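You operate a simulated robot arm through the tools that you are given. There is no shell and no other tool. Be economical: measure what you need, move in short steps, check, and stop when the job is done.

Carry out the task below with a simulated robot arm. There is one attempt and no reset: what you move stays moved.

JOB
Rub the stain off the folded jumper with the laundry stick.
Fine: work on the rubber mat; stick back in its holder; the jumper ends in the wash bowl.
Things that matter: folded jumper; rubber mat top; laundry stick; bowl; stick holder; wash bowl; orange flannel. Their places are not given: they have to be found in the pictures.

The check looks at the end state, three seconds after you hand in, the way a careful person would. Anything else that was tipped, shoved, dropped, spilled or broken makes it a failure.

ROBOT AND FRAMES
A 7-joint arm with a two-finger parallel gripper, fixed in place. Base frame: the origin is at the foot of the arm, x ahead of it, y to its left, z up; the work surface is at about z = 900. Units: mm, rad, N and s.
With the tool pointing down near the work surface it reaches from about 300 to 680 mm from the base axis. Its first joint turns from -1.152 to 1.152 rad. Payload 1.57 kg.
The tool frame sits at the grasp point between the pads (the TCP): z along the fingers, y along the line on which they close. The tips reach 30 mm beyond it. Largest opening 110 mm; finger width 24, thickness 12; the body of the gripper, 48 by 112 mm, starts 78 mm behind the TCP.
Orientation is that of the tool frame in the base frame, as a unit quaternion [w, x, y, z]. With the fingers straight down and closing along the base's y, the tool's x points along the base's -x, its y along +y and its z along -z.

CONTROLS
- The arm moves only by the tool apply_moves. Its argument "plan" is a list of rows, each a list of 3 entries, a list of its own where there are three numbers: the shift along the base's x, y, z in mm, then the turn, a rotation vector about the base's x, y, z in rad, then the closure, from 0 (fully open) to 1 (shut). In form: [[[tx, ty, tz], [wx, wy, wz], grip], ...]. A call has 1 to 8 rows; each row shifts and turns the commanded pose from where the row before left it. Each row takes 0.2 s and may step no farther than 50 mm and 0.15 rad from the row before; otherwise, or with a gripper value out of range, the whole call is refused. Where a pose cannot be reached the arm comes as near as it can. A force on the tool above 50 N (or 10 N above the force at the start of the call, whichever is more), or a blocked arm, ends the call early, and 0.2 s more pass. Each finger travels about 108 mm/s and halts on what it meets, pressing with about 35 N; the grip force reading is that of the motor and also rises with nothing between the fingers. The clock runs only during rows and for 0.2 s after the last one: add rows that do not move to give the fingers time. It gives the time, the measured TCP pose, the force on the tool (base axes), the opening and the grip force at its end, in the units of the frame above (readings bear some noise).
- Cameras (640 x 400 px; columns grow to the right, rows downward): "scene" is fixed at [177.5, -405.9, 1385]; the picture's right is [0.66, -0.75, 0.00], its down [-0.45, -0.40, -0.80] and it looks along [0.60, 0.52, -0.60] (base axes); focal length 214 px, centre (320, 200). "wrist" rides on the gripper at [-36, 0, -80] in the tool frame; the picture's right is [0.00, -1.00, 0.00], its down [0.97, 0.00, -0.24] and it looks along [0.24, 0.00, 0.97] (tool axes); focal length 218 px, centre (320, 200).
- grab_frame(camera): a new picture of that camera. The clock stands still meanwhile.
- probe_pixels(camera, pixels): there is no depth. For up to 12 entries [column, row, z] of the newest picture of that camera ("zoom" is the newest enlarged one), the place [x, y] in the base frame at which the ray of that pixel passes the height z, good to about 2 mm, but the place of the scene camera against the robot may be out by one fixed shift of up to 18 mm in any direction. The clock stands still meanwhile.
- inspect(camera, box): a new picture of the part [left, top, right, bottom] of that camera's present view, enlarged. The clock stands still meanwhile.
- hand_in(): hands the job in; it is judged then, once.

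Work in short steps. Measure before you move; look again where a grasp or a placing could have gone wrong, and mend it. You have 80 turns and 34 pictures in all, those below and enlarged ones among them. Open the gripper and draw the arm clear of the work before you hand the job in, unless the task says otherwise; then end with one line.

The tools are called after "Request:" as name(argument=value, ...) on one line, values as JSON. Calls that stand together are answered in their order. apply_moves: Moves the arm, as the interface text tells. Its arguments: {"type":"object","properties":{"plan":{"type":"array"}},"required":["plan"]} The other tools are called the same way: grab_frame (camera) takes a picture; probe_pixels (camera, pixels) gives the place at which the rays of pixels pass given heights; inspect (camera, box) takes an enlarged picture of a part of a camera's view; hand_in () hands the job in.

At the start:

```text
time_s: 0.0
ee_pos: [353.1, 74.5, 1319.0]
tcp_rot: [-0.001, -0.001, 1.0, -0.001]
wrist_force: [-0.5, -0.2, 0.3]
width: 109.8
gripper_force: 0.0
```

scene: 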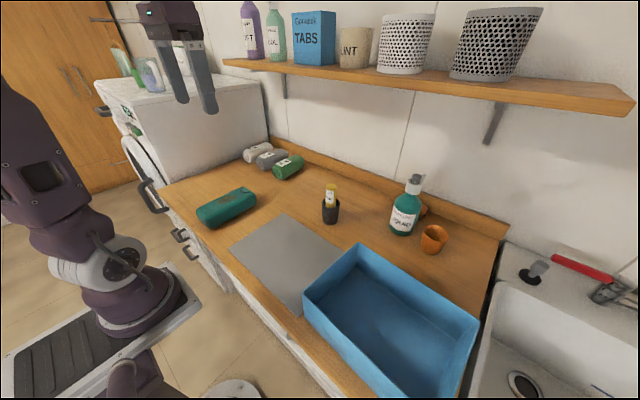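
wrist: 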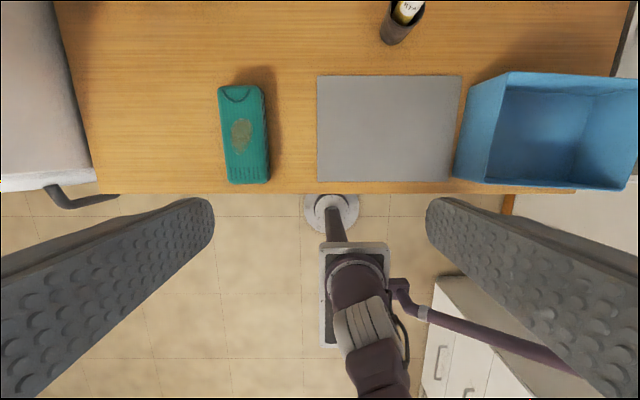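

The wrist view shows the teal jumper near (243,135), grey mat near (388,128), holder near (400,25) and blue wash bowl at right. I'll enlarge the areas that matter.

Request:
inspect(camera="scene", box=[300, 160, 480, 272])

Request:
inspect(camera="scene", box=[180, 130, 360, 242])

Request:
probe_pixels(camera="wrist", pixels=[[218, 87, 940], [262, 87, 940], [270, 183, 940], [229, 183, 940], [317, 76, 903], [461, 76, 903], [451, 182, 903], [318, 181, 903], [403, 8, 980], [395, 40, 900], [241, 135, 950]])

```text
3.56 times, centred on (390, 216) of scene
```

zoom: 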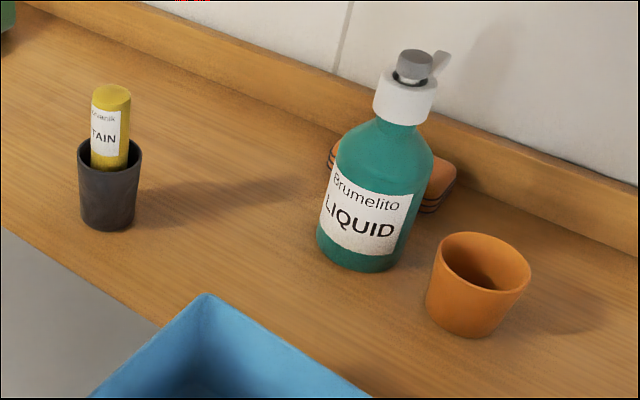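

```text
3.56 times, centred on (270, 186) of scene
```

zoom: 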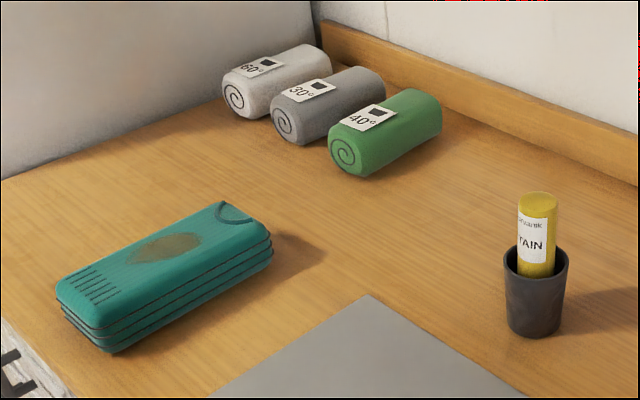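

```text
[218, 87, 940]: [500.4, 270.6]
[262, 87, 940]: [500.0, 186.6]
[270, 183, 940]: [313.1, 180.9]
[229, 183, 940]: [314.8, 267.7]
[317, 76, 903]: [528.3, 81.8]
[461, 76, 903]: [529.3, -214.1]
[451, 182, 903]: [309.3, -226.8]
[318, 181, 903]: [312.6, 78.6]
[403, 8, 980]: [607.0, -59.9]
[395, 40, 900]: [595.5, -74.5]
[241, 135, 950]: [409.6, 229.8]
```

The jumper lies near (407,226), about 85 wide in y and 187 long in x. I'll move above it for a close look.

Request:
apply_moves(plan=[[[8, 25, -30], [0, 0, 0], 0], [[8, 25, -30], [0, 0, 0], 0], [[8, 25, -30], [0, 0, 0], 0], [[8, 25, -30], [0, 0, 0], 0], [[8, 25, -30], [0, 0, 0], 0], [[8, 25, -30], [0, 0, 0], 0]])

Request:
grab_frame(camera="wrist")

```text
time_s: 1.4
ee_pos: [400.4, 224.1, 1137.4]
tcp_rot: [0.0, 0.0, 1.0, 0.0]
wrist_force: [0.6, -0.4, 0.0]
width: 110.1
gripper_force: 0.0
```

```text
29 pictures are left
```

wrist: 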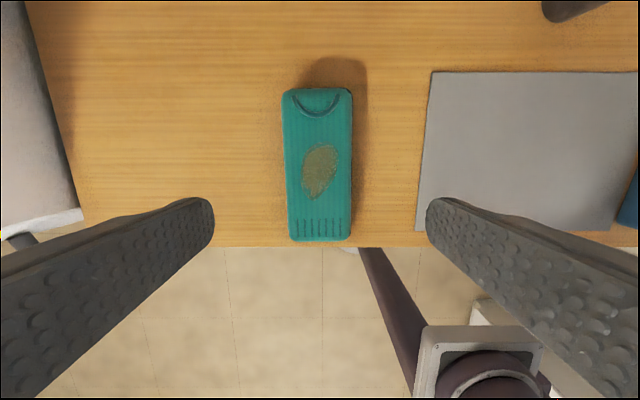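

The jumper top now spans columns 284–351, rows 88–241. I'll probe it at candidate heights to compare with the first view.

Request:
probe_pixels(camera="wrist", pixels=[[283, 92, 940], [351, 92, 940], [351, 240, 940], [289, 240, 940], [303, 172, 940], [338, 172, 940], [320, 145, 940], [320, 200, 940], [320, 88, 940], [432, 72, 900], [418, 229, 900], [610, 229, 900]])

```text
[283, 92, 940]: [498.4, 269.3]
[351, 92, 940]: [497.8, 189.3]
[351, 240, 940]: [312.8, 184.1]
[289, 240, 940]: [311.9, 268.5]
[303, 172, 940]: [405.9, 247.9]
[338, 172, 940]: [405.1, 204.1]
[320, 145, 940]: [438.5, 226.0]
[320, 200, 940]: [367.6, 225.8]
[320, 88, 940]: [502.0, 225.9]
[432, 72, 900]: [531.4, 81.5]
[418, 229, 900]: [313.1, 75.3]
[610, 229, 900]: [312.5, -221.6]
```

Top is at about z 940 (both views agree) with centre (406,227). Descend to TCP z ≈ 937 with fingers open.

Request:
apply_moves(plan=[[[5.6, 2.9, -40], [0, 0, 0], 0], [[0, 0, -45], [0, 0, 0], 0], [[0, 0, -45], [0, 0, 0], 0], [[0, 0, -40], [0, 0, 0], 0], [[0, 0, -28], [0, 0, 0], 0], [[0, 0, 0], [0, 0, 0], 0]])

```text
time_s: 2.8
ee_pos: [407.4, 226.7, 939.0]
tcp_rot: [0.0, 0.0, 1.0, 0.001]
wrist_force: [0.1, 0.5, 1.2]
width: 110.0
gripper_force: 0.1
```

Fingers are around the jumper with no contact force. I close and lift slightly.

Request:
apply_moves(plan=[[[0, 0, -3], [0, 0, 0], 0.2], [[0, 0, 0], [0, 0, 0], 0.5], [[0, 0, 0], [0, 0, 0], 1], [[0, 0, 0], [0, 0, 0], 1], [[0, 0, 20], [0, 0, 0], 1], [[0, 0, 30], [0, 0, 0], 1]])

Request:
grab_frame(camera="scene")

```text
time_s: 4.2
ee_pos: [405.8, 227.2, 987.7]
tcp_rot: [0.0, 0.0, 1.0, 0.0]
wrist_force: [-0.1, 0.3, -0.3]
width: 0.0
gripper_force: 21.3
```

```text
28 pictures are left
```

scene: 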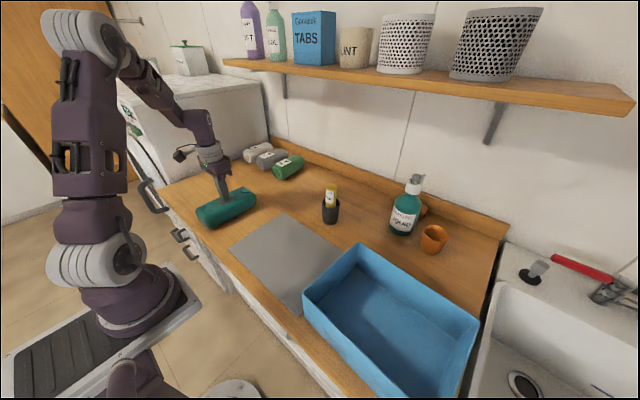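

The width reads 0: the fingers shut without holding the jumper. I look from the wrist.

Request:
inspect(camera="scene", box=[170, 130, 290, 240])

Request:
grab_frame(camera="wrist")

```text
3.64 times, centred on (230, 185) of scene
```

zoom: 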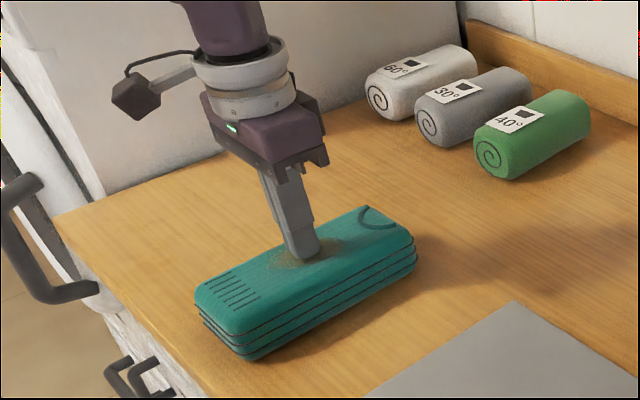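

```text
26 pictures are left
```

wrist: 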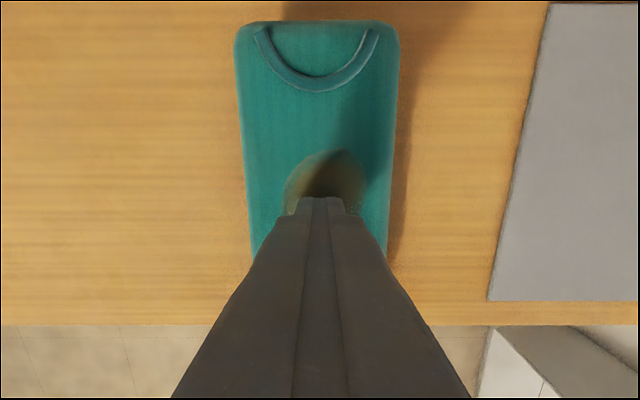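

The jumper is still in place and flat. I probe its edges again from this near view to settle the size and height.

Request:
probe_pixels(camera="wrist", pixels=[[235, 40, 940], [399, 40, 940], [235, 40, 930], [399, 40, 930], [318, 20, 940], [318, 20, 930], [243, 170, 940], [391, 170, 940], [243, 170, 930], [391, 170, 930], [405, 100, 902], [392, 255, 902]])

```text
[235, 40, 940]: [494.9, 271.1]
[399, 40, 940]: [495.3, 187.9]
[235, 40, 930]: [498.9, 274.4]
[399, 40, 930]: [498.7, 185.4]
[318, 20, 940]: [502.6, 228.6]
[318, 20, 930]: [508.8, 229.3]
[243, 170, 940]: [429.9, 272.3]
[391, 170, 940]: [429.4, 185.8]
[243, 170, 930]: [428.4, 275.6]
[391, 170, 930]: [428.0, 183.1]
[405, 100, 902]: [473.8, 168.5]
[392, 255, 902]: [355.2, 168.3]
```

Height 940 and width ~85 confirmed, centre y ≈ 229. I open, go down again and close without lifting, to read the width.

Request:
apply_moves(plan=[[[0, 1, 10], [0, 0, 0], 0], [[0, 0, 0], [0, 0, 0], 0], [[0, 0, 0], [0, 0, 0], 0], [[0, 0, -30], [0, 0, 0], 0], [[0, 0, -32], [0, 0, 0], 0], [[0, 0, 0], [0, 0, 0], 0]])

Request:
apply_moves(plan=[[[0, 0, 0], [0, 0, 0], 1], [[0, 0, 0], [0, 0, 0], 1]])

```text
time_s: 5.6
ee_pos: [406.9, 227.5, 935.5]
tcp_rot: [0.0, 0.0, 1.0, 0.0]
wrist_force: [0.1, 0.5, 0.6]
width: 109.9
gripper_force: 0.2
```

```text
time_s: 6.2
ee_pos: [405.3, 226.6, 935.2]
tcp_rot: [0.0, -0.001, 1.0, 0.0]
wrist_force: [0.5, 0.7, -0.4]
width: 83.8
gripper_force: 34.8
```

The fingers do hold it now (83.8 mm, 34.8 N), so it slipped on the fast lift before. I lift gently in small steps.

Request:
apply_moves(plan=[[[0, 0, 1], [0, 0, 0], 1], [[0, 0, 2], [0, 0, 0], 1], [[0, 0, 3], [0, 0, 0], 1]])

Request:
inspect(camera="scene", box=[170, 130, 290, 240])

```text
time_s: 7.0
ee_pos: [406.2, 227.0, 941.8]
tcp_rot: [0.0, -0.001, 1.0, -0.001]
wrist_force: [-0.1, -0.3, -3.1]
width: 83.8
gripper_force: 35.4
```

```text
3.64 times, centred on (230, 185) of scene
```

zoom: 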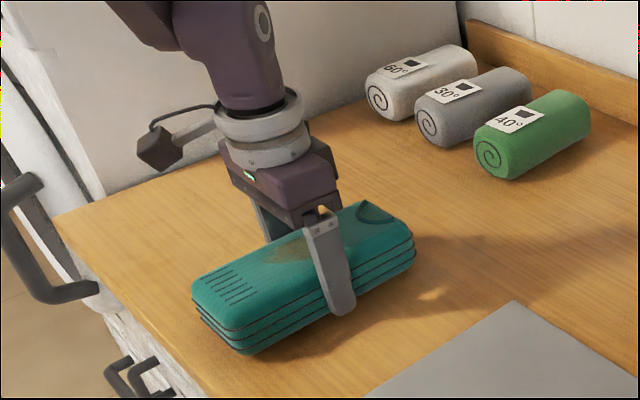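

It carries about 3 N with the width unchanged, so it appears lifted. Continue up gently.

Request:
apply_moves(plan=[[[0, 0, 4], [0, 0, 0], 1], [[0, 0, 6], [0, 0, 0], 1], [[0, 0, 8], [0, 0, 0], 1], [[0, 0, 8], [0, 0, 0], 1], [[0, 0, 8], [0, 0, 0], 1], [[0, 0, 4], [0, 0, 0], 1]])

Request:
inspect(camera="scene", box=[170, 130, 290, 240])

```text
time_s: 8.4
ee_pos: [406.2, 226.9, 979.7]
tcp_rot: [0.0, 0.0, 1.0, 0.001]
wrist_force: [0.4, -0.2, -3.3]
width: 83.7
gripper_force: 34.8
```

```text
3.64 times, centred on (230, 185) of scene
```

zoom: 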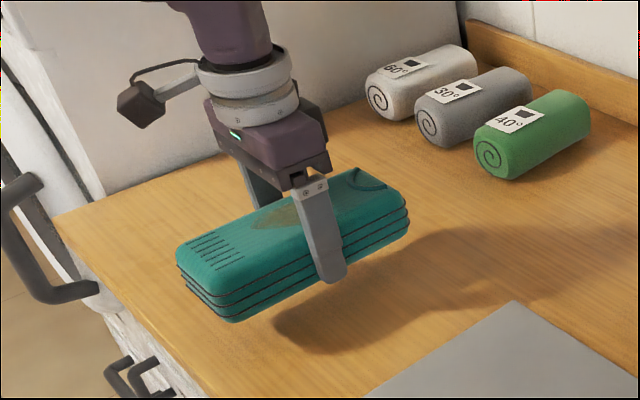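

The jumper hangs level and firm. I carry it to the mat centre at about (420,-60), gently.

Request:
apply_moves(plan=[[[0, -8, 0], [0, 0, 0], 1], [[2, -16, 0], [0, 0, 0], 1], [[2, -22, 0], [0, 0, 0], 1], [[2, -24, 0], [0, 0, 0], 1], [[2, -24, 0], [0, 0, 0], 1], [[2, -24, 0], [0, 0, 0], 1], [[2, -24, 0], [0, 0, 0], 1], [[2, -24, 0], [0, 0, 0], 1]])

Request:
apply_moves(plan=[[[0, -12, 0], [0, 0, 0], 1], [[0, -22, 0], [0, 0, 0], 1], [[0, -24, 0], [0, 0, 0], 1], [[0, -24, 0], [0, 0, 0], 1], [[0, -20, 0], [0, 0, 0], 1], [[0, -13, 0], [0, 0, 0], 1], [[0, -6, 0], [0, 0, 0], 1], [[0, 0, 0], [0, 0, 0], 1]])

Request:
grab_frame(camera="wrist")

Request:
inspect(camera="scene", box=[210, 160, 370, 300])

```text
time_s: 10.2
ee_pos: [422.1, 61.7, 979.7]
tcp_rot: [0.0, 0.001, 1.0, 0.0]
wrist_force: [-0.6, 0.5, -3.4]
width: 83.9
gripper_force: 34.5
```

```text
time_s: 12.0
ee_pos: [421.9, -59.2, 979.8]
tcp_rot: [0.0, -0.001, 1.0, 0.0]
wrist_force: [0.0, 0.0, -2.6]
width: 83.6
gripper_force: 35.6
```

```text
23 pictures are left
```

wrist: 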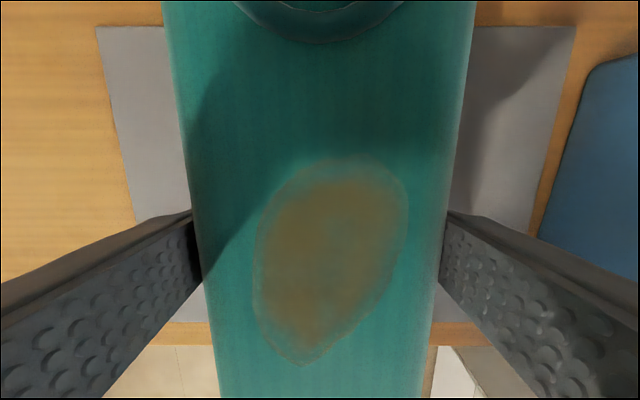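

```text
2.86 times, centred on (290, 230) of scene
```

zoom: 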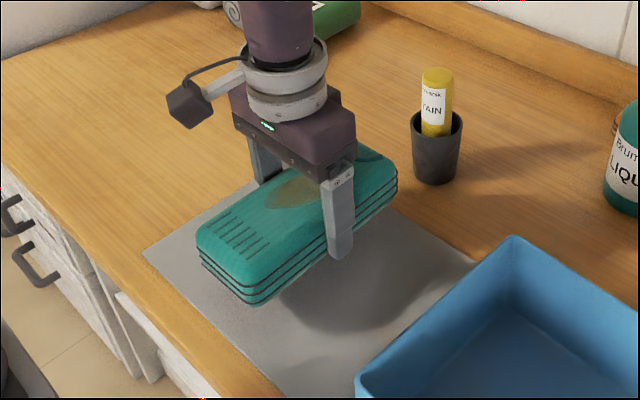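

It hangs over the mat's middle. I lower about 41 mm onto it, slowing at the end.

Request:
apply_moves(plan=[[[0, 0, -8], [0, 0, 0], 1], [[0, 0, -12], [0, 0, 0], 1], [[0, 0, -11], [0, 0, 0], 1], [[0, 0, -5], [0, 0, 0], 1], [[0, 0, -3], [0, 0, 0], 1], [[0, 0, -1.5], [0, 0, 0], 1], [[0, 0, 0], [0, 0, 0], 1]])

```text
time_s: 13.6
ee_pos: [421.3, -60.0, 939.4]
tcp_rot: [0.0, 0.0, 1.0, 0.0]
wrist_force: [-0.1, -0.8, -3.2]
width: 83.6
gripper_force: 35.1
```

Still about 3 N hanging, so not yet resting. Lower in 1 mm steps.

Request:
apply_moves(plan=[[[0, 0, -1], [0, 0, 0], 1], [[0, 0, -1], [0, 0, 0], 1], [[0, 0, 0], [0, 0, 0], 1]])

```text
time_s: 14.3
ee_pos: [421.9, -59.9, 938.2]
tcp_rot: [0.002, -0.001, 1.0, 0.0]
wrist_force: [-8.6, 2.4, 12.0]
width: 83.9
gripper_force: 34.5
stopped in row 3: the force on the tool passed its limit (the readings are from after the stop); the commanded pose is now the measured one
```

Contact (12 N up): it rests on the mat. Release and rise straight up.

Request:
apply_moves(plan=[[[0, 0, 0], [0, 0, 0], 0], [[0, 0, 0], [0, 0, 0], 0], [[0, 0, 20], [0, 0, 0], 0], [[0, 0, 40], [0, 0, 0], 0], [[0, 0, 45], [0, 0, 0], 0], [[0, 0, 45], [0, 0, 0], 0], [[0, 0, 45], [0, 0, 0], 0], [[0, 0, 0], [0, 0, 0], 0]])

Request:
grab_frame(camera="wrist")

```text
time_s: 16.1
ee_pos: [422.5, -60.5, 1135.4]
tcp_rot: [0.001, 0.001, 1.0, 0.0]
wrist_force: [-0.5, -0.7, 0.6]
width: 110.3
gripper_force: 0.0
```

```text
21 pictures are left
```

wrist: 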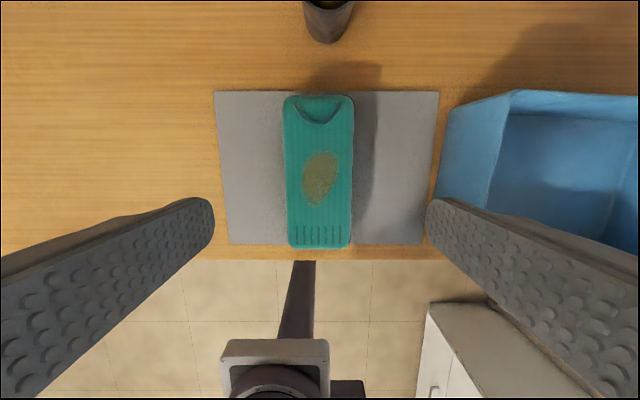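

The jumper lies squarely on the mat, stain up. I check the wall, shelf, holder and bowl positions before going to the stick.

Request:
probe_pixels(camera="scene", pixels=[[372, 190, 930], [335, 70, 1250], [335, 70, 1350], [290, 98, 1200], [331, 222, 900], [331, 187, 980], [480, 320, 1000], [358, 245, 1000], [303, 297, 1000]])

Request:
probe_pixels(camera="wrist", pixels=[[326, 44, 900], [303, 2, 950], [355, 2, 950], [284, 100, 942], [353, 100, 942], [352, 245, 942], [288, 245, 942], [303, 183, 942], [338, 172, 942], [320, 152, 942], [318, 206, 942]])

Request:
apply_moves(plan=[[[30, 0, 0], [0, 0, 0], 0], [[40, 0, 0], [0, 0, 0], 0], [[40, 0, 0], [0, 0, 0], 0], [[20, 0, 0], [0, 0, 0], 0], [[0, 0, 0], [0, 0, 0], 0]])

Request:
grab_frame(camera="wrist")

```text
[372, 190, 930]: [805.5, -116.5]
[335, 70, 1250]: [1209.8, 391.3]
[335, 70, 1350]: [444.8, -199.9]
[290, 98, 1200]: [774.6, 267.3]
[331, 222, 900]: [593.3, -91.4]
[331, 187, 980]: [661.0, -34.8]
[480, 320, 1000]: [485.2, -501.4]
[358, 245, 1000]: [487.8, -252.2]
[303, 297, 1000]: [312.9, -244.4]
```

```text
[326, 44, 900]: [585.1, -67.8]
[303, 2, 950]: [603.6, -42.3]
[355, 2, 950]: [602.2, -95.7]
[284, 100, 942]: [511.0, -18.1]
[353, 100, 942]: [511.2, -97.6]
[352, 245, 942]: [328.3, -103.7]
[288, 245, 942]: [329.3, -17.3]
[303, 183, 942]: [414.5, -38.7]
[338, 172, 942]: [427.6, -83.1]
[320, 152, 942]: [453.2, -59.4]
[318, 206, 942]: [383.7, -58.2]
```

```text
time_s: 17.3
ee_pos: [551.7, -61.3, 1134.1]
tcp_rot: [0.002, 0.0, 1.0, 0.0]
wrist_force: [1.2, -0.2, 0.3]
width: 110.0
gripper_force: 0.0
```

```text
20 pictures are left
```

wrist: 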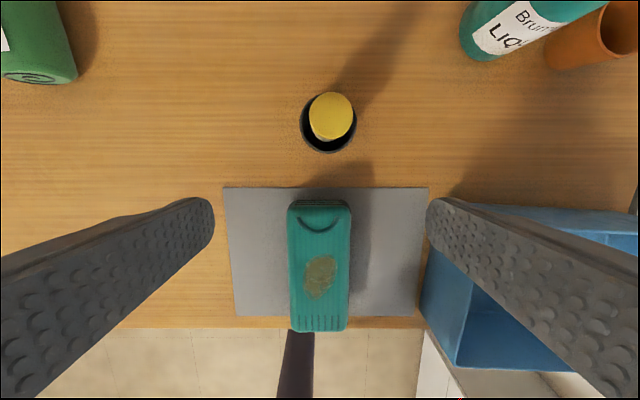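

The yellow stick's top shows at (331,116) inside the holder rim centred at (328,123). Probe at several heights.

Request:
probe_pixels(camera="wrist", pixels=[[331, 115, 960], [331, 115, 980], [331, 115, 1000], [309, 115, 980], [353, 115, 980], [300, 122, 950], [357, 122, 950], [328, 94, 950], [328, 153, 950], [303, 300, 942], [350, 300, 942]])

Request:
apply_moves(plan=[[[30, -5, 0], [0, 0, 0], 0], [[21, -4, -20], [0, 0, 0], 0], [[0, 0, -20], [0, 0, 0], 0], [[0, 0, 0], [0, 0, 0], 0]])

Request:
grab_frame(camera="wrist")

Request:
inspect(camera="scene", box=[280, 160, 380, 240])

```text
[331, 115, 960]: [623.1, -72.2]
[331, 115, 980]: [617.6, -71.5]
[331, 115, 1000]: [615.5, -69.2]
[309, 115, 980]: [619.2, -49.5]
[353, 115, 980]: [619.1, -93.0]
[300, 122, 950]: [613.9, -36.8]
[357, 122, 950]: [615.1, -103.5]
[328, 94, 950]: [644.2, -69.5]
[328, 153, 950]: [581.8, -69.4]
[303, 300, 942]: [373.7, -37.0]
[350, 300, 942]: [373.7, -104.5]
```

```text
time_s: 18.3
ee_pos: [601.9, -71.3, 1092.2]
tcp_rot: [0.002, 0.0, 1.0, 0.0]
wrist_force: [-0.1, -0.8, 0.9]
width: 109.9
gripper_force: 0.1
```

```text
19 pictures are left
```

wrist: 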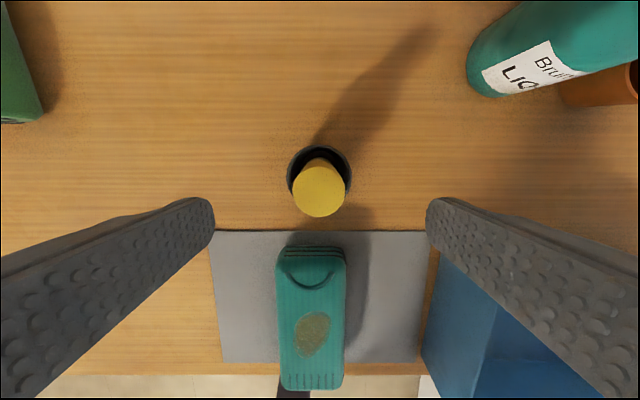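

```text
5.00 times, centred on (330, 200) of scene
```

zoom: 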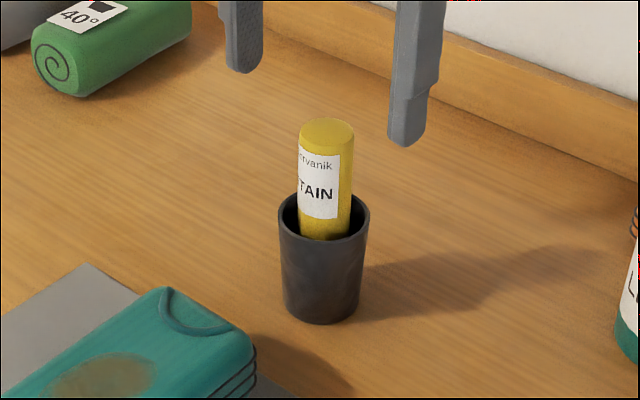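

Now the stick top is at (319,190). Triangulate against the previous view.

Request:
probe_pixels(camera="wrist", pixels=[[319, 190, 960], [319, 190, 980], [319, 190, 1000], [319, 190, 1020], [293, 190, 1000], [345, 190, 1000], [319, 176, 940], [319, 176, 960], [287, 176, 950], [352, 176, 950], [319, 146, 950]])

```text
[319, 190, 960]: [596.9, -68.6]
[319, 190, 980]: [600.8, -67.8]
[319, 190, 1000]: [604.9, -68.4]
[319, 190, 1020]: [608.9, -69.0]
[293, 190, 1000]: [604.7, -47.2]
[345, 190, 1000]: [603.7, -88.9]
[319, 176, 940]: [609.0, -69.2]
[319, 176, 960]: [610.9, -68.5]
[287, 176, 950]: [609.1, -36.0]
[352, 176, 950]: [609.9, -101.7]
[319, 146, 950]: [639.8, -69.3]
```

Triangulating: stick top ≈ (611,-69,1035), ⌀≈34; holder rim ≈ z 970, ⌀≈60. I descend to TCP z ≈1013 with fingers astride, tips above the rim, and look.

Request:
apply_moves(plan=[[[9, 2, 0], [0, 0, 0], 0], [[0, 0, -30], [0, 0, 0], 0], [[0, 0, -30], [0, 0, 0], 0], [[0, 0, -19], [0, 0, 0], 0], [[0, 0, 0], [0, 0, 0], 0]])

Request:
inspect(camera="scene", box=[280, 150, 380, 240])

Request:
grab_frame(camera="wrist")

```text
time_s: 19.5
ee_pos: [611.1, -68.9, 1015.8]
tcp_rot: [0.002, 0.0, 1.0, -0.001]
wrist_force: [0.3, 0.1, 0.4]
width: 109.8
gripper_force: 0.0
```

```text
4.44 times, centred on (330, 195) of scene
```

zoom: 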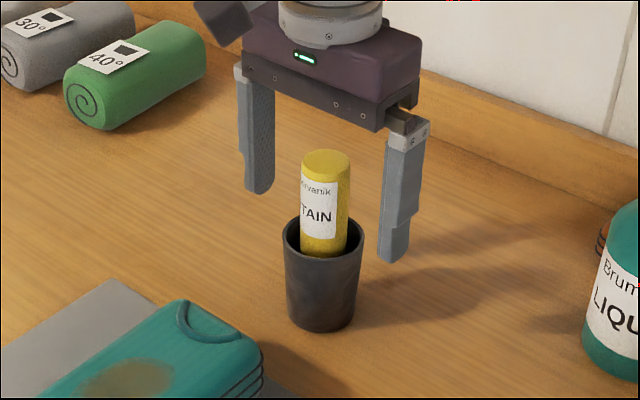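

```text
16 pictures are left
```

wrist: 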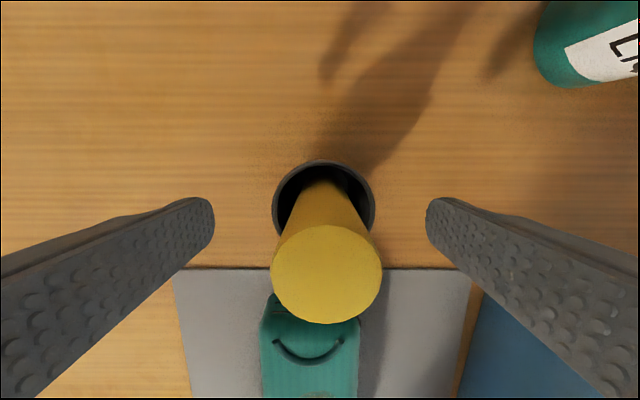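

The top is now at (327,275), ~112 px across. Probe for its exact place and diameter.

Request:
probe_pixels(camera="wrist", pixels=[[327, 275, 1010], [327, 275, 1020], [327, 275, 1030], [271, 275, 1020], [383, 275, 1020], [271, 275, 1030], [383, 275, 1030], [323, 210, 960], [323, 210, 970], [272, 210, 965], [375, 210, 965]])

```text
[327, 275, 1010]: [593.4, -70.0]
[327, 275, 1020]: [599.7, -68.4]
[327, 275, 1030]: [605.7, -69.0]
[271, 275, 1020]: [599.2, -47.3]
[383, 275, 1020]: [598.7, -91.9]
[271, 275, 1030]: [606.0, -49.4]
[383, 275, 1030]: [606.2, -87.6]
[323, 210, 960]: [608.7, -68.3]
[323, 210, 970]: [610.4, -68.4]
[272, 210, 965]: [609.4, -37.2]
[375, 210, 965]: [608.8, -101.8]
```

Top at (610.5,-69,1037): the fingers are centred on it. Close and read before lifting.

Request:
apply_moves(plan=[[[0, 0, -3], [0, 0, 0], 0.3], [[0, 0, 0], [0, 0, 0], 0.6], [[0, 0, 0], [0, 0, 0], 0.75], [[0, 0, 0], [0, 0, 0], 1], [[0, 0, 0], [0, 0, 0], 1]])

```text
time_s: 20.7
ee_pos: [611.5, -67.8, 1013.0]
tcp_rot: [0.002, 0.001, 1.0, 0.0]
wrist_force: [0.2, -0.1, 0.6]
width: 32.9
gripper_force: 35.6
```

Gripped at 32.9 mm. Lift straight up gently.

Request:
apply_moves(plan=[[[0, 0, 3], [0, 0, 0], 1], [[0, 0, 8], [0, 0, 0], 1], [[0, 0, 15], [0, 0, 0], 1], [[0, 0, 20], [0, 0, 0], 1], [[0, 0, 20], [0, 0, 0], 1], [[0, 0, 20], [0, 0, 0], 1], [[0, 0, 14], [0, 0, 0], 1], [[0, 0, 0], [0, 0, 0], 1]])

Request:
inspect(camera="scene", box=[260, 120, 390, 240])

```text
time_s: 22.5
ee_pos: [612.5, -67.8, 1111.2]
tcp_rot: [0.002, 0.001, 1.0, 0.001]
wrist_force: [-0.2, 0.2, -0.5]
width: 32.8
gripper_force: 34.9
```

```text
3.33 times, centred on (325, 180) of scene
```

zoom: 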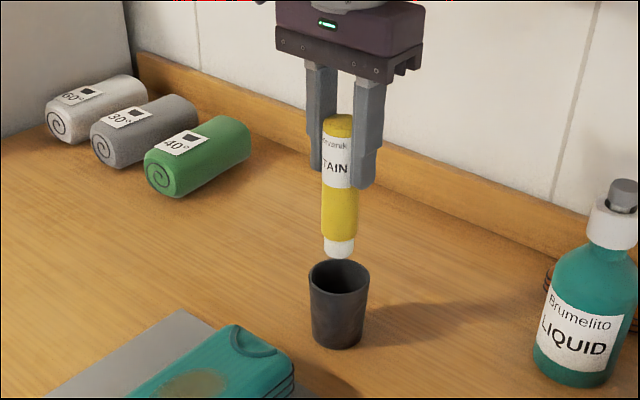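

The stick is out with its white tip down. I carry it over the stain's far part at about (440,-60); tip should be ~107 mm below the TCP.

Request:
apply_moves(plan=[[[-15, 0, 0], [0, 0, 0], 1], [[-30, 2, 0], [0, 0, 0], 1], [[-35, 2, 0], [0, 0, 0], 1], [[-35, 2, 0], [0, 0, 0], 1], [[-30, 2, 0], [0, 0, 0], 1], [[-20, 0, -15], [0, 0, 0], 1], [[-8, 0, -22], [0, 0, 0], 1], [[0, 0, 0], [0, 0, 0], 1]])

Request:
inspect(camera="scene", box=[220, 130, 350, 270])

Request:
grab_frame(camera="wrist")

```text
time_s: 24.3
ee_pos: [437.3, -57.4, 1074.5]
tcp_rot: [0.002, 0.0, 1.0, 0.0]
wrist_force: [-0.1, 0.0, -0.8]
width: 32.9
gripper_force: 35.2
```

```text
2.86 times, centred on (285, 200) of scene
```

zoom: 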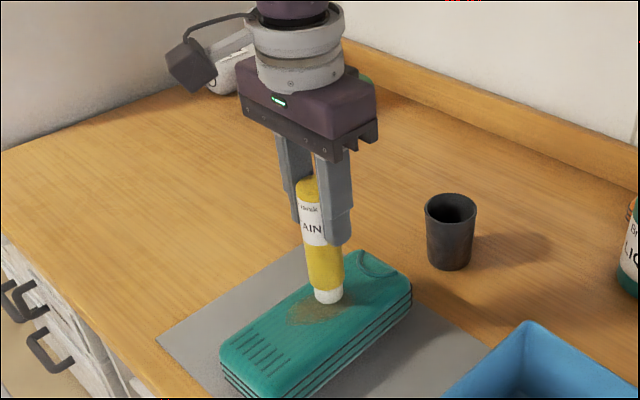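

```text
13 pictures are left
```

wrist: 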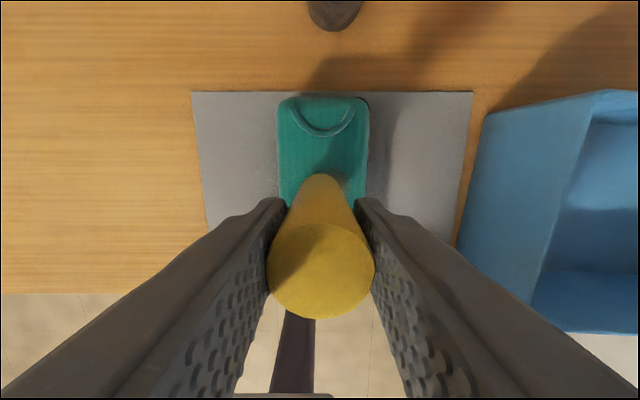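

Tip hovers over the stain's far half. Lower carefully until the force shows contact.

Request:
apply_moves(plan=[[[0, 0, -10], [0, 0, 0], 1], [[0, 0, -6], [0, 0, 0], 1], [[0, 0, -2], [0, 0, 0], 1], [[0, 0, 0], [0, 0, 0], 1]])

Request:
apply_moves(plan=[[[0, 0, -2], [0, 0, 0], 1], [[0, 0, -2], [0, 0, 0], 1], [[0, 0, 0], [0, 0, 0], 1]])

```text
time_s: 25.0
ee_pos: [439.5, -57.0, 1058.9]
tcp_rot: [0.004, 0.0, 1.0, 0.0]
wrist_force: [-5.0, 3.1, 16.3]
width: 32.8
gripper_force: 35.2
stopped in row 3: the force on the tool passed its limit (the readings are from after the stop); the commanded pose is now the measured one
```

```text
time_s: 25.5
ee_pos: [438.9, -56.9, 1059.0]
tcp_rot: [0.004, -0.002, 1.0, 0.0]
wrist_force: [-4.8, 2.4, 17.8]
width: 32.7
gripper_force: 35.1
stopped in row 2: the force on the tool passed its limit (the readings are from after the stop); the commanded pose is now the measured one
```

Contact at TCP z ≈1059. I ease up slightly and read the pressing force.

Request:
apply_moves(plan=[[[0, 0, 0.7], [0, 0, 0], 1], [[0, 0, 0], [0, 0, 0], 1]])

```text
time_s: 26.1
ee_pos: [440.4, -57.5, 1059.4]
tcp_rot: [0.004, -0.002, 1.0, 0.0]
wrist_force: [-3.4, 0.6, 10.9]
width: 32.7
gripper_force: 35.0
```

A steady 11 N press. First rub stroke toward -x, with small steps.

Request:
apply_moves(plan=[[[-5, 0, 0], [0, 0, 0], 1], [[-8, 0, 0], [0, 0, 0], 1], [[-8, 0, 0], [0, 0, 0], 1], [[-8, 0, 0], [0, 0, 0], 1], [[-8, 0, 0], [0, 0, 0], 1], [[-8, 0, 0], [0, 0, 0], 1], [[0, 0, 0], [0, 0, 0], 1]])

Request:
inspect(camera="scene", box=[220, 130, 350, 270])

```text
time_s: 27.7
ee_pos: [394.7, -57.0, 1059.2]
tcp_rot: [0.006, -0.001, 1.0, 0.0]
wrist_force: [1.6, -0.7, 4.1]
width: 32.7
gripper_force: 34.8
```

```text
2.86 times, centred on (285, 200) of scene
```

zoom: 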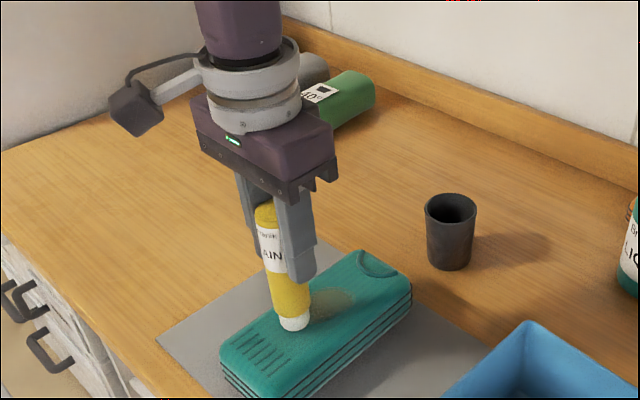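

The stain is fading and the jumper hasn't moved. More strokes to both sides, pressing a hair more.

Request:
apply_moves(plan=[[[0, 6, -0.4], [0, 0, 0], 1], [[8, 3, 0], [0, 0, 0], 1], [[9, 0, 0], [0, 0, 0], 1], [[9, 0, 0], [0, 0, 0], 1], [[9, 0, 0], [0, 0, 0], 1], [[9, -4, 0], [0, 0, 0], 1], [[4, -5, 0], [0, 0, 0], 1], [[0, 0, 0], [0, 0, 0], 1]])

Request:
apply_moves(plan=[[[0, -8, 0], [0, 0, 0], 1], [[-9, -4, 0], [0, 0, 0], 1], [[-9, 0, 0], [0, 0, 0], 1], [[-9, 0, 0], [0, 0, 0], 1], [[-9, 0, 0], [0, 0, 0], 1], [[-9, 4, 0], [0, 0, 0], 1], [[-5, 8, 0], [0, 0, 0], 1], [[0, 0, 0], [0, 0, 0], 1]])

Request:
apply_moves(plan=[[[9, 0, 0], [0, 0, 0], 1], [[9, 0, 0], [0, 0, 0], 1], [[9, 0, 0], [0, 0, 0], 1], [[9, 0, 0], [0, 0, 0], 1], [[9, 0, 0], [0, 0, 0], 1], [[5, 0, 0], [0, 0, 0], 1], [[0, 0, 0], [0, 0, 0], 1]])

Request:
inspect(camera="scene", box=[240, 170, 320, 260])

```text
time_s: 28.7
ee_pos: [419.8, -46.0, 1060.0]
tcp_rot: [0.003, -0.002, 1.0, 0.0]
wrist_force: [-6.6, 1.1, 21.8]
width: 32.9
gripper_force: 35.0
stopped in row 5: the force on the tool passed its limit (the readings are from after the stop); the commanded pose is now the measured one
```

```text
time_s: 30.6
ee_pos: [370.7, -49.6, 1059.8]
tcp_rot: [0.005, -0.003, 1.0, -0.002]
wrist_force: [-2.9, -2.6, 14.7]
width: 32.9
gripper_force: 34.7
stopped in row 8: the force on the tool passed its limit (the readings are from after the stop); the commanded pose is now the measured one
```

```text
time_s: 32.2
ee_pos: [421.1, -47.9, 1059.8]
tcp_rot: [0.006, -0.002, 1.0, -0.001]
wrist_force: [-0.5, -0.3, -1.6]
width: 32.8
gripper_force: 34.7
```

```text
4.44 times, centred on (280, 215) of scene
```

zoom: 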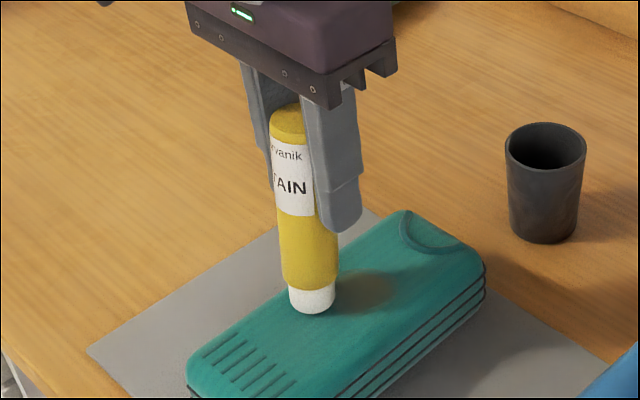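

The remaining stain is beyond the tip toward (440,-68). The press is gone, so I move there, and press down in small steps.

Request:
apply_moves(plan=[[[9, -8, 0.5], [0, 0, 0], 1], [[9, -8, 0], [0, 0, 0], 1], [[0, 0, -0.7], [0, 0, 0], 1], [[0, 0, -0.7], [0, 0, 0], 1], [[0, 0, 0], [0, 0, 0], 1]])

```text
time_s: 33.4
ee_pos: [439.0, -65.3, 1057.8]
tcp_rot: [0.006, -0.002, 1.0, -0.001]
wrist_force: [-4.5, -0.3, 21.7]
width: 33.1
gripper_force: 34.2
```

Pressing with ~20 N; I ease a little and rub the far-right portion.

Request:
apply_moves(plan=[[[0, 0, 0.8], [0, 0, 0], 1], [[-8, 0, 0], [0, 0, 0], 1], [[-8, 0, 0], [0, 0, 0], 1], [[-8, 0, 0], [0, 0, 0], 1], [[0, -7, 0], [0, 0, 0], 1], [[8, 0, 0], [0, 0, 0], 1], [[8, 0, 0], [0, 0, 0], 1], [[8, 0, 0], [0, 0, 0], 1]])

Request:
apply_moves(plan=[[[6, 5, 0], [0, 0, 0], 1], [[0, 7, 0], [0, 0, 0], 1], [[-8, 6, 0], [0, 0, 0], 1], [[-8, 2, 0], [0, 0, 0], 1], [[-8, 0, 0], [0, 0, 0], 1], [[-8, 0, 0], [0, 0, 0], 1], [[-8, -4, 0], [0, 0, 0], 1], [[0, 0, 0], [0, 0, 0], 1]])

```text
time_s: 35.2
ee_pos: [439.2, -70.7, 1059.0]
tcp_rot: [0.005, -0.001, 1.0, -0.001]
wrist_force: [0.0, 0.6, -0.7]
width: 32.9
gripper_force: 34.9
```

```text
time_s: 37.0
ee_pos: [404.6, -54.5, 1059.1]
tcp_rot: [0.005, -0.002, 1.0, -0.001]
wrist_force: [-0.1, 0.1, -1.1]
width: 32.8
gripper_force: 35.0
```

Contact was partly lost; I raise the stick and check what's left.

Request:
apply_moves(plan=[[[0, 0, 20], [0, 0, 0], 1], [[0, 20, 30], [0, 0, 0], 1], [[0, 30, 20], [0, 0, 0], 1], [[0, 30, 0], [0, 0, 0], 1], [[0, 0, 0], [0, 0, 0], 1]])

Request:
inspect(camera="scene", box=[230, 150, 330, 260])

```text
time_s: 38.2
ee_pos: [405.0, 24.6, 1128.0]
tcp_rot: [0.005, -0.001, 1.0, 0.0]
wrist_force: [1.0, 0.3, 0.1]
width: 33.1
gripper_force: 35.0
```

```text
3.64 times, centred on (280, 205) of scene
```

zoom: 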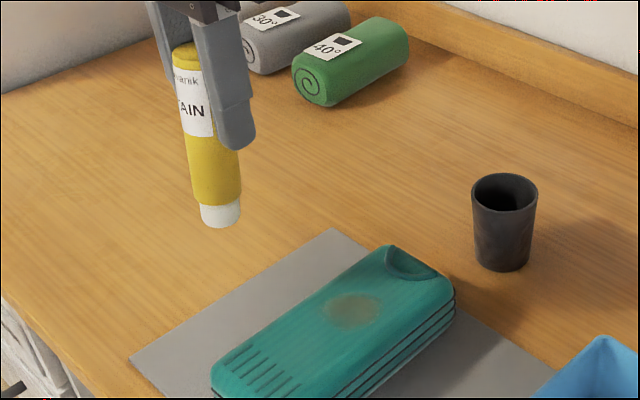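

A faint patch remains at zoom (352,310). I probe it against the jumper's edges to get its place.

Request:
probe_pixels(camera="zoom", pixels=[[352, 310, 942], [325, 300, 942], [380, 318, 942], [340, 325, 942], [362, 295, 942], [388, 248, 942], [455, 290, 942], [212, 385, 942]])

```text
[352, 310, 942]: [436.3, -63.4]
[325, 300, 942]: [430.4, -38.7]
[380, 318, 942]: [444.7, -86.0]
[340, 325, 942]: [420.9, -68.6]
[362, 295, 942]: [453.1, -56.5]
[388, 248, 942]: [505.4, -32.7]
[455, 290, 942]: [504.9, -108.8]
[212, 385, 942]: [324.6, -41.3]
```

Corrected for the camera shift, the patch centres near (442,-55). I return there just above contact.

Request:
apply_moves(plan=[[[10, -20, 0], [0, 0, 0], 1], [[14, -30, 0], [0, 0, 0], 1], [[14, -32, -20], [0, 0, 0], 1], [[0, 0, -30], [0, 0, 0], 1], [[0, 0, -16], [0, 0, 0], 1], [[0, 0, -2], [0, 0, 0], 1], [[0, 0, 0], [0, 0, 0], 1]])

Request:
apply_moves(plan=[[[0, 0, -0.7], [0, 0, 0], 1], [[0, 0, -0.7], [0, 0, 0], 1], [[0, 0, 0], [0, 0, 0], 1]])

```text
time_s: 39.8
ee_pos: [443.4, -57.2, 1062.0]
tcp_rot: [0.005, -0.002, 1.0, -0.002]
wrist_force: [-0.5, 0.2, 0.0]
width: 32.9
gripper_force: 35.3
```

```text
time_s: 40.6
ee_pos: [443.3, -58.0, 1059.4]
tcp_rot: [0.006, -0.002, 1.0, 0.0]
wrist_force: [-0.3, -0.8, 22.7]
width: 32.9
gripper_force: 35.3
```

22 N pressed. Ease slightly and rub back and forth over the patch.

Request:
apply_moves(plan=[[[5, 0, 0.3], [0, 0, 0], 1], [[5, 3, 0], [0, 0, 0], 1], [[-6, 4, 0], [0, 0, 0], 1], [[-6, 3, 0], [0, 0, 0], 1], [[-7, 0, 0], [0, 0, 0], 1], [[-4, -6, 0], [0, 0, 0], 1]])

Request:
apply_moves(plan=[[[7, 0, 0], [0, 0, 0], 1], [[7, 0, 0], [0, 0, 0], 1], [[6, -5, 0], [0, 0, 0], 1], [[0, -7, 0], [0, 0, 0], 1], [[-7, 0, 0], [0, 0, 0], 1], [[-7, 0, 0], [0, 0, 0], 1]])

```text
time_s: 42.0
ee_pos: [428.9, -52.5, 1060.4]
tcp_rot: [0.006, -0.002, 1.0, 0.0]
wrist_force: [4.3, 8.0, 18.8]
width: 33.0
gripper_force: 35.0
```

```text
time_s: 43.4
ee_pos: [436.9, -64.9, 1060.1]
tcp_rot: [0.006, -0.002, 1.0, -0.001]
wrist_force: [5.3, -0.4, 10.8]
width: 32.9
gripper_force: 34.9
```

Good pressure was kept. A few more strokes over the right and middle of the patch.

Request:
apply_moves(plan=[[[-4, -6, -0.2], [0, 0, 0], 1], [[7, 0, 0], [0, 0, 0], 1], [[7, 0, 0], [0, 0, 0], 1], [[5, 6, 0], [0, 0, 0], 1], [[0, 8, 0], [0, 0, 0], 1], [[-6, 3, 0], [0, 0, 0], 1], [[-7, 0, 0], [0, 0, 0], 1], [[-7, 0, 0], [0, 0, 0], 1]])

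Request:
apply_moves(plan=[[[0, 0, 20], [0, 0, 0], 1], [[0, 25, 30], [0, 0, 0], 1], [[0, 35, 10], [0, 0, 0], 1], [[0, 20, 0], [0, 0, 0], 1], [[0, 0, 0], [0, 0, 0], 1]])

Request:
inspect(camera="scene", box=[240, 150, 330, 260])

```text
time_s: 45.2
ee_pos: [430.3, -53.1, 1060.3]
tcp_rot: [0.004, -0.002, 1.0, -0.001]
wrist_force: [0.1, -0.8, -1.1]
width: 32.9
gripper_force: 35.2
```

```text
time_s: 46.4
ee_pos: [431.3, 24.1, 1118.7]
tcp_rot: [0.004, -0.002, 1.0, -0.001]
wrist_force: [0.1, 0.3, -0.4]
width: 32.8
gripper_force: 35.3
```

```text
3.64 times, centred on (285, 205) of scene
```

zoom: 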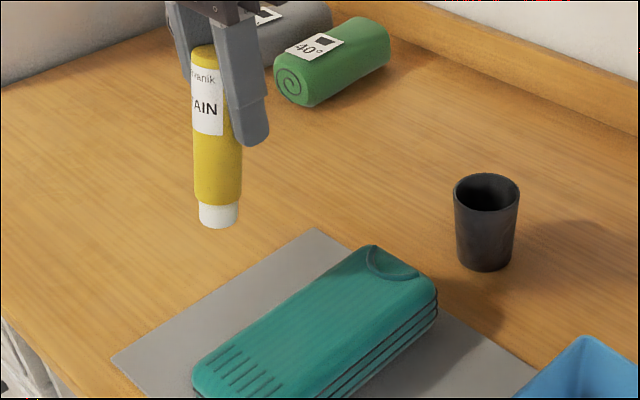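

No stain is visible any more. Now carry the stick back above the holder at (611.5,-68).

Request:
apply_moves(plan=[[[15, -8, 4], [0, 0, 0], 1], [[30, -16, 0], [0, 0, 0], 1], [[38, -19, 0], [0, 0, 0], 1], [[38, -19, 0], [0, 0, 0], 1], [[34, -18, 0], [0, 0, 0], 1], [[20, -10, 0], [0, 0, 0], 1], [[5.5, -2, 0], [0, 0, 0], 1], [[0, 0, 0], [0, 0, 0], 1]])

Request:
grab_frame(camera="wrist")

Request:
inspect(camera="scene", box=[280, 140, 380, 240])

```text
time_s: 48.2
ee_pos: [611.7, -68.0, 1123.9]
tcp_rot: [0.004, -0.002, 1.0, -0.001]
wrist_force: [0.1, -0.2, -0.6]
width: 32.3
gripper_force: 35.2
```

```text
8 pictures are left
```

wrist: 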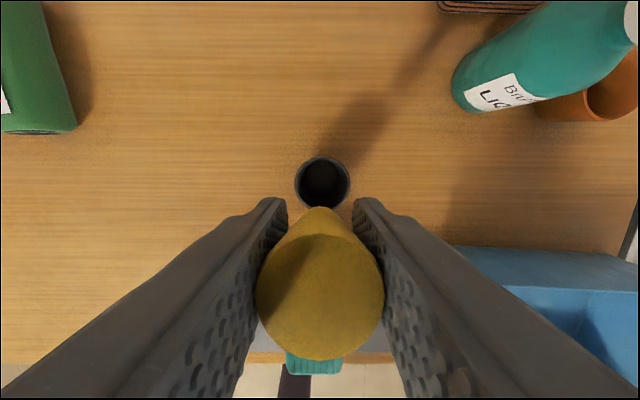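

```text
4.00 times, centred on (330, 190) of scene
```

zoom: 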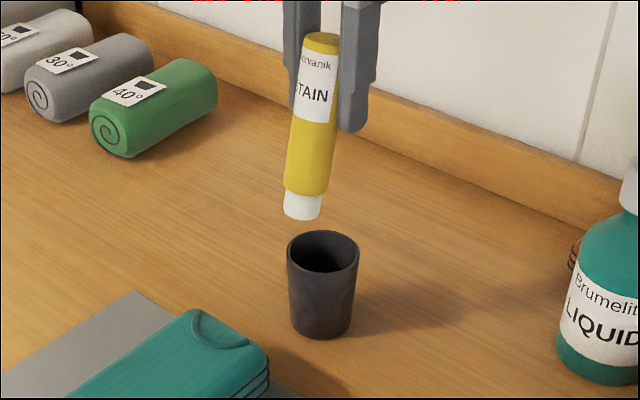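

The stick has tilted in the pads: tip leaning toward -x by about 0.16 rad. I tilt the gripper about y to bring it upright, and check.

Request:
apply_moves(plan=[[[0, 0, 6], [0, -0.08, 0], 1], [[0, 0, 0], [0, -0.08, 0], 1], [[0, 0, 0], [0, 0, 0], 1]])

Request:
inspect(camera="scene", box=[290, 140, 370, 240])

```text
time_s: 49.0
ee_pos: [611.1, -65.4, 1129.6]
tcp_rot: [0.084, -0.001, 0.996, -0.001]
wrist_force: [0.4, 0.2, 0.0]
width: 32.8
gripper_force: 35.6
```

```text
4.00 times, centred on (330, 190) of scene
```

zoom: 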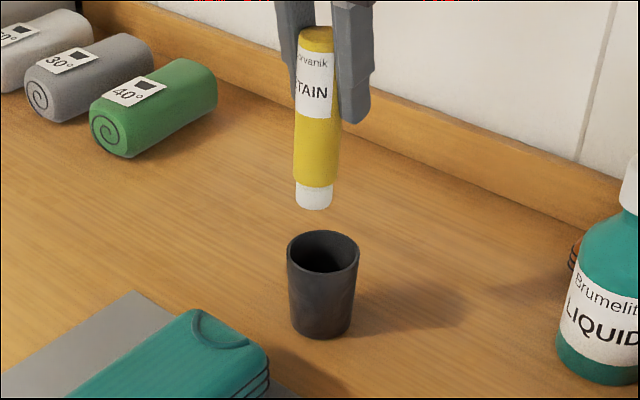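

Now upright; it sits ~8 zoom px left of the holder axis, so I shift x +4, y −3 and lower partway, so the tip is inside the rim.

Request:
apply_moves(plan=[[[4, -3.2, 0], [0, 0, 0], 1], [[0, 0, -15], [0, 0, 0], 1], [[0, 0, -15], [0, 0, 0], 1], [[0, 0, -10], [0, 0, 0], 1], [[0, 0, -10], [0, 0, 0], 1], [[0, 0, 0], [0, 0, 0], 1]])

Request:
inspect(camera="scene", box=[290, 150, 370, 240])

```text
time_s: 50.4
ee_pos: [615.4, -69.4, 1078.4]
tcp_rot: [0.085, -0.002, 0.996, -0.001]
wrist_force: [0.0, 0.6, -1.7]
width: 32.6
gripper_force: 35.1
```

```text
4.44 times, centred on (330, 195) of scene
```

zoom: 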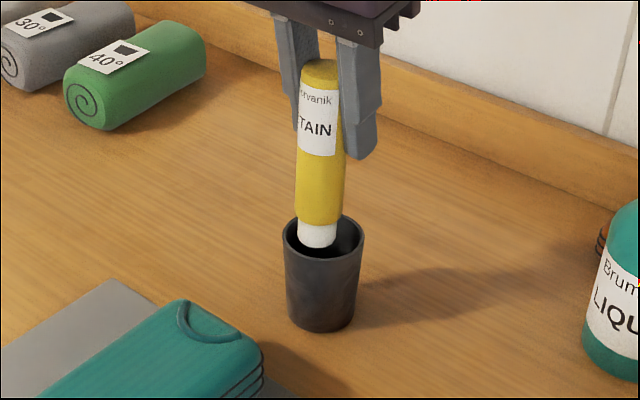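

The tip sits inside the rim opening, nearly centred (317 vs 323). Nudge and lower slowly.

Request:
apply_moves(plan=[[[2, -1.5, -6], [0, 0, 0], 1], [[0, 0, -10], [0, 0, 0], 1], [[0, 0, -10], [0, 0, 0], 1], [[0, 0, -10], [0, 0, 0], 1], [[0, 0, -8], [0, 0, 0], 1], [[0, 0, -6], [0, 0, 0], 1], [[0, 0, -4], [0, 0, 0], 1], [[0, 0, 0], [0, 0, 0], 1]])

```text
time_s: 52.2
ee_pos: [617.2, -70.9, 1026.3]
tcp_rot: [0.085, -0.001, 0.996, -0.001]
wrist_force: [-0.8, -0.3, -0.3]
width: 32.8
gripper_force: 34.8
```

No contact forces. Continue in 2 mm steps to touch the floor of the holder.

Request:
apply_moves(plan=[[[0, 0, -3], [0, 0, 0], 1], [[0, 0, -2], [0, 0, 0], 1], [[0, 0, -2], [0, 0, 0], 1], [[0, 0, -2], [0, 0, 0], 1], [[0, 0, -1], [0, 0, 0], 1], [[0, 0, 0], [0, 0, 0], 1]])

```text
time_s: 53.6
ee_pos: [618.2, -70.4, 1016.8]
tcp_rot: [0.084, -0.002, 0.996, 0.0]
wrist_force: [0.0, 0.1, -1.0]
width: 33.2
gripper_force: 35.0
```

Request:
apply_moves(plan=[[[0, 0, -1], [0, 0, 0], 1], [[0, 0, -1], [0, 0, 0], 1], [[0, 0, -1], [0, 0, 0], 1], [[0, 0, 0], [0, 0, 0], 1]])

Request:
inspect(camera="scene", box=[290, 150, 370, 240])

```text
time_s: 54.6
ee_pos: [616.4, -71.7, 1013.2]
tcp_rot: [0.085, -0.002, 0.996, -0.001]
wrist_force: [0.4, 0.5, -1.4]
width: 32.8
gripper_force: 34.8
```

```text
4.44 times, centred on (330, 195) of scene
```

zoom: 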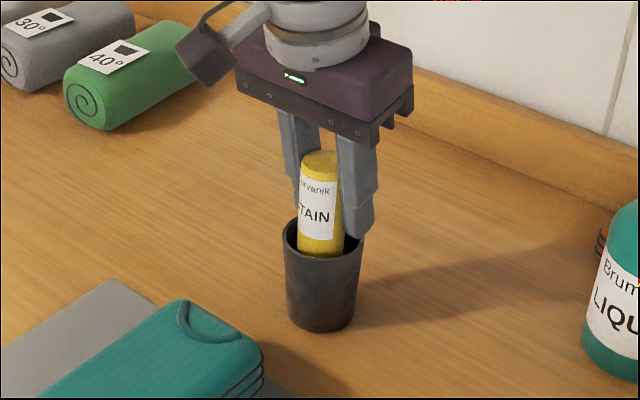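

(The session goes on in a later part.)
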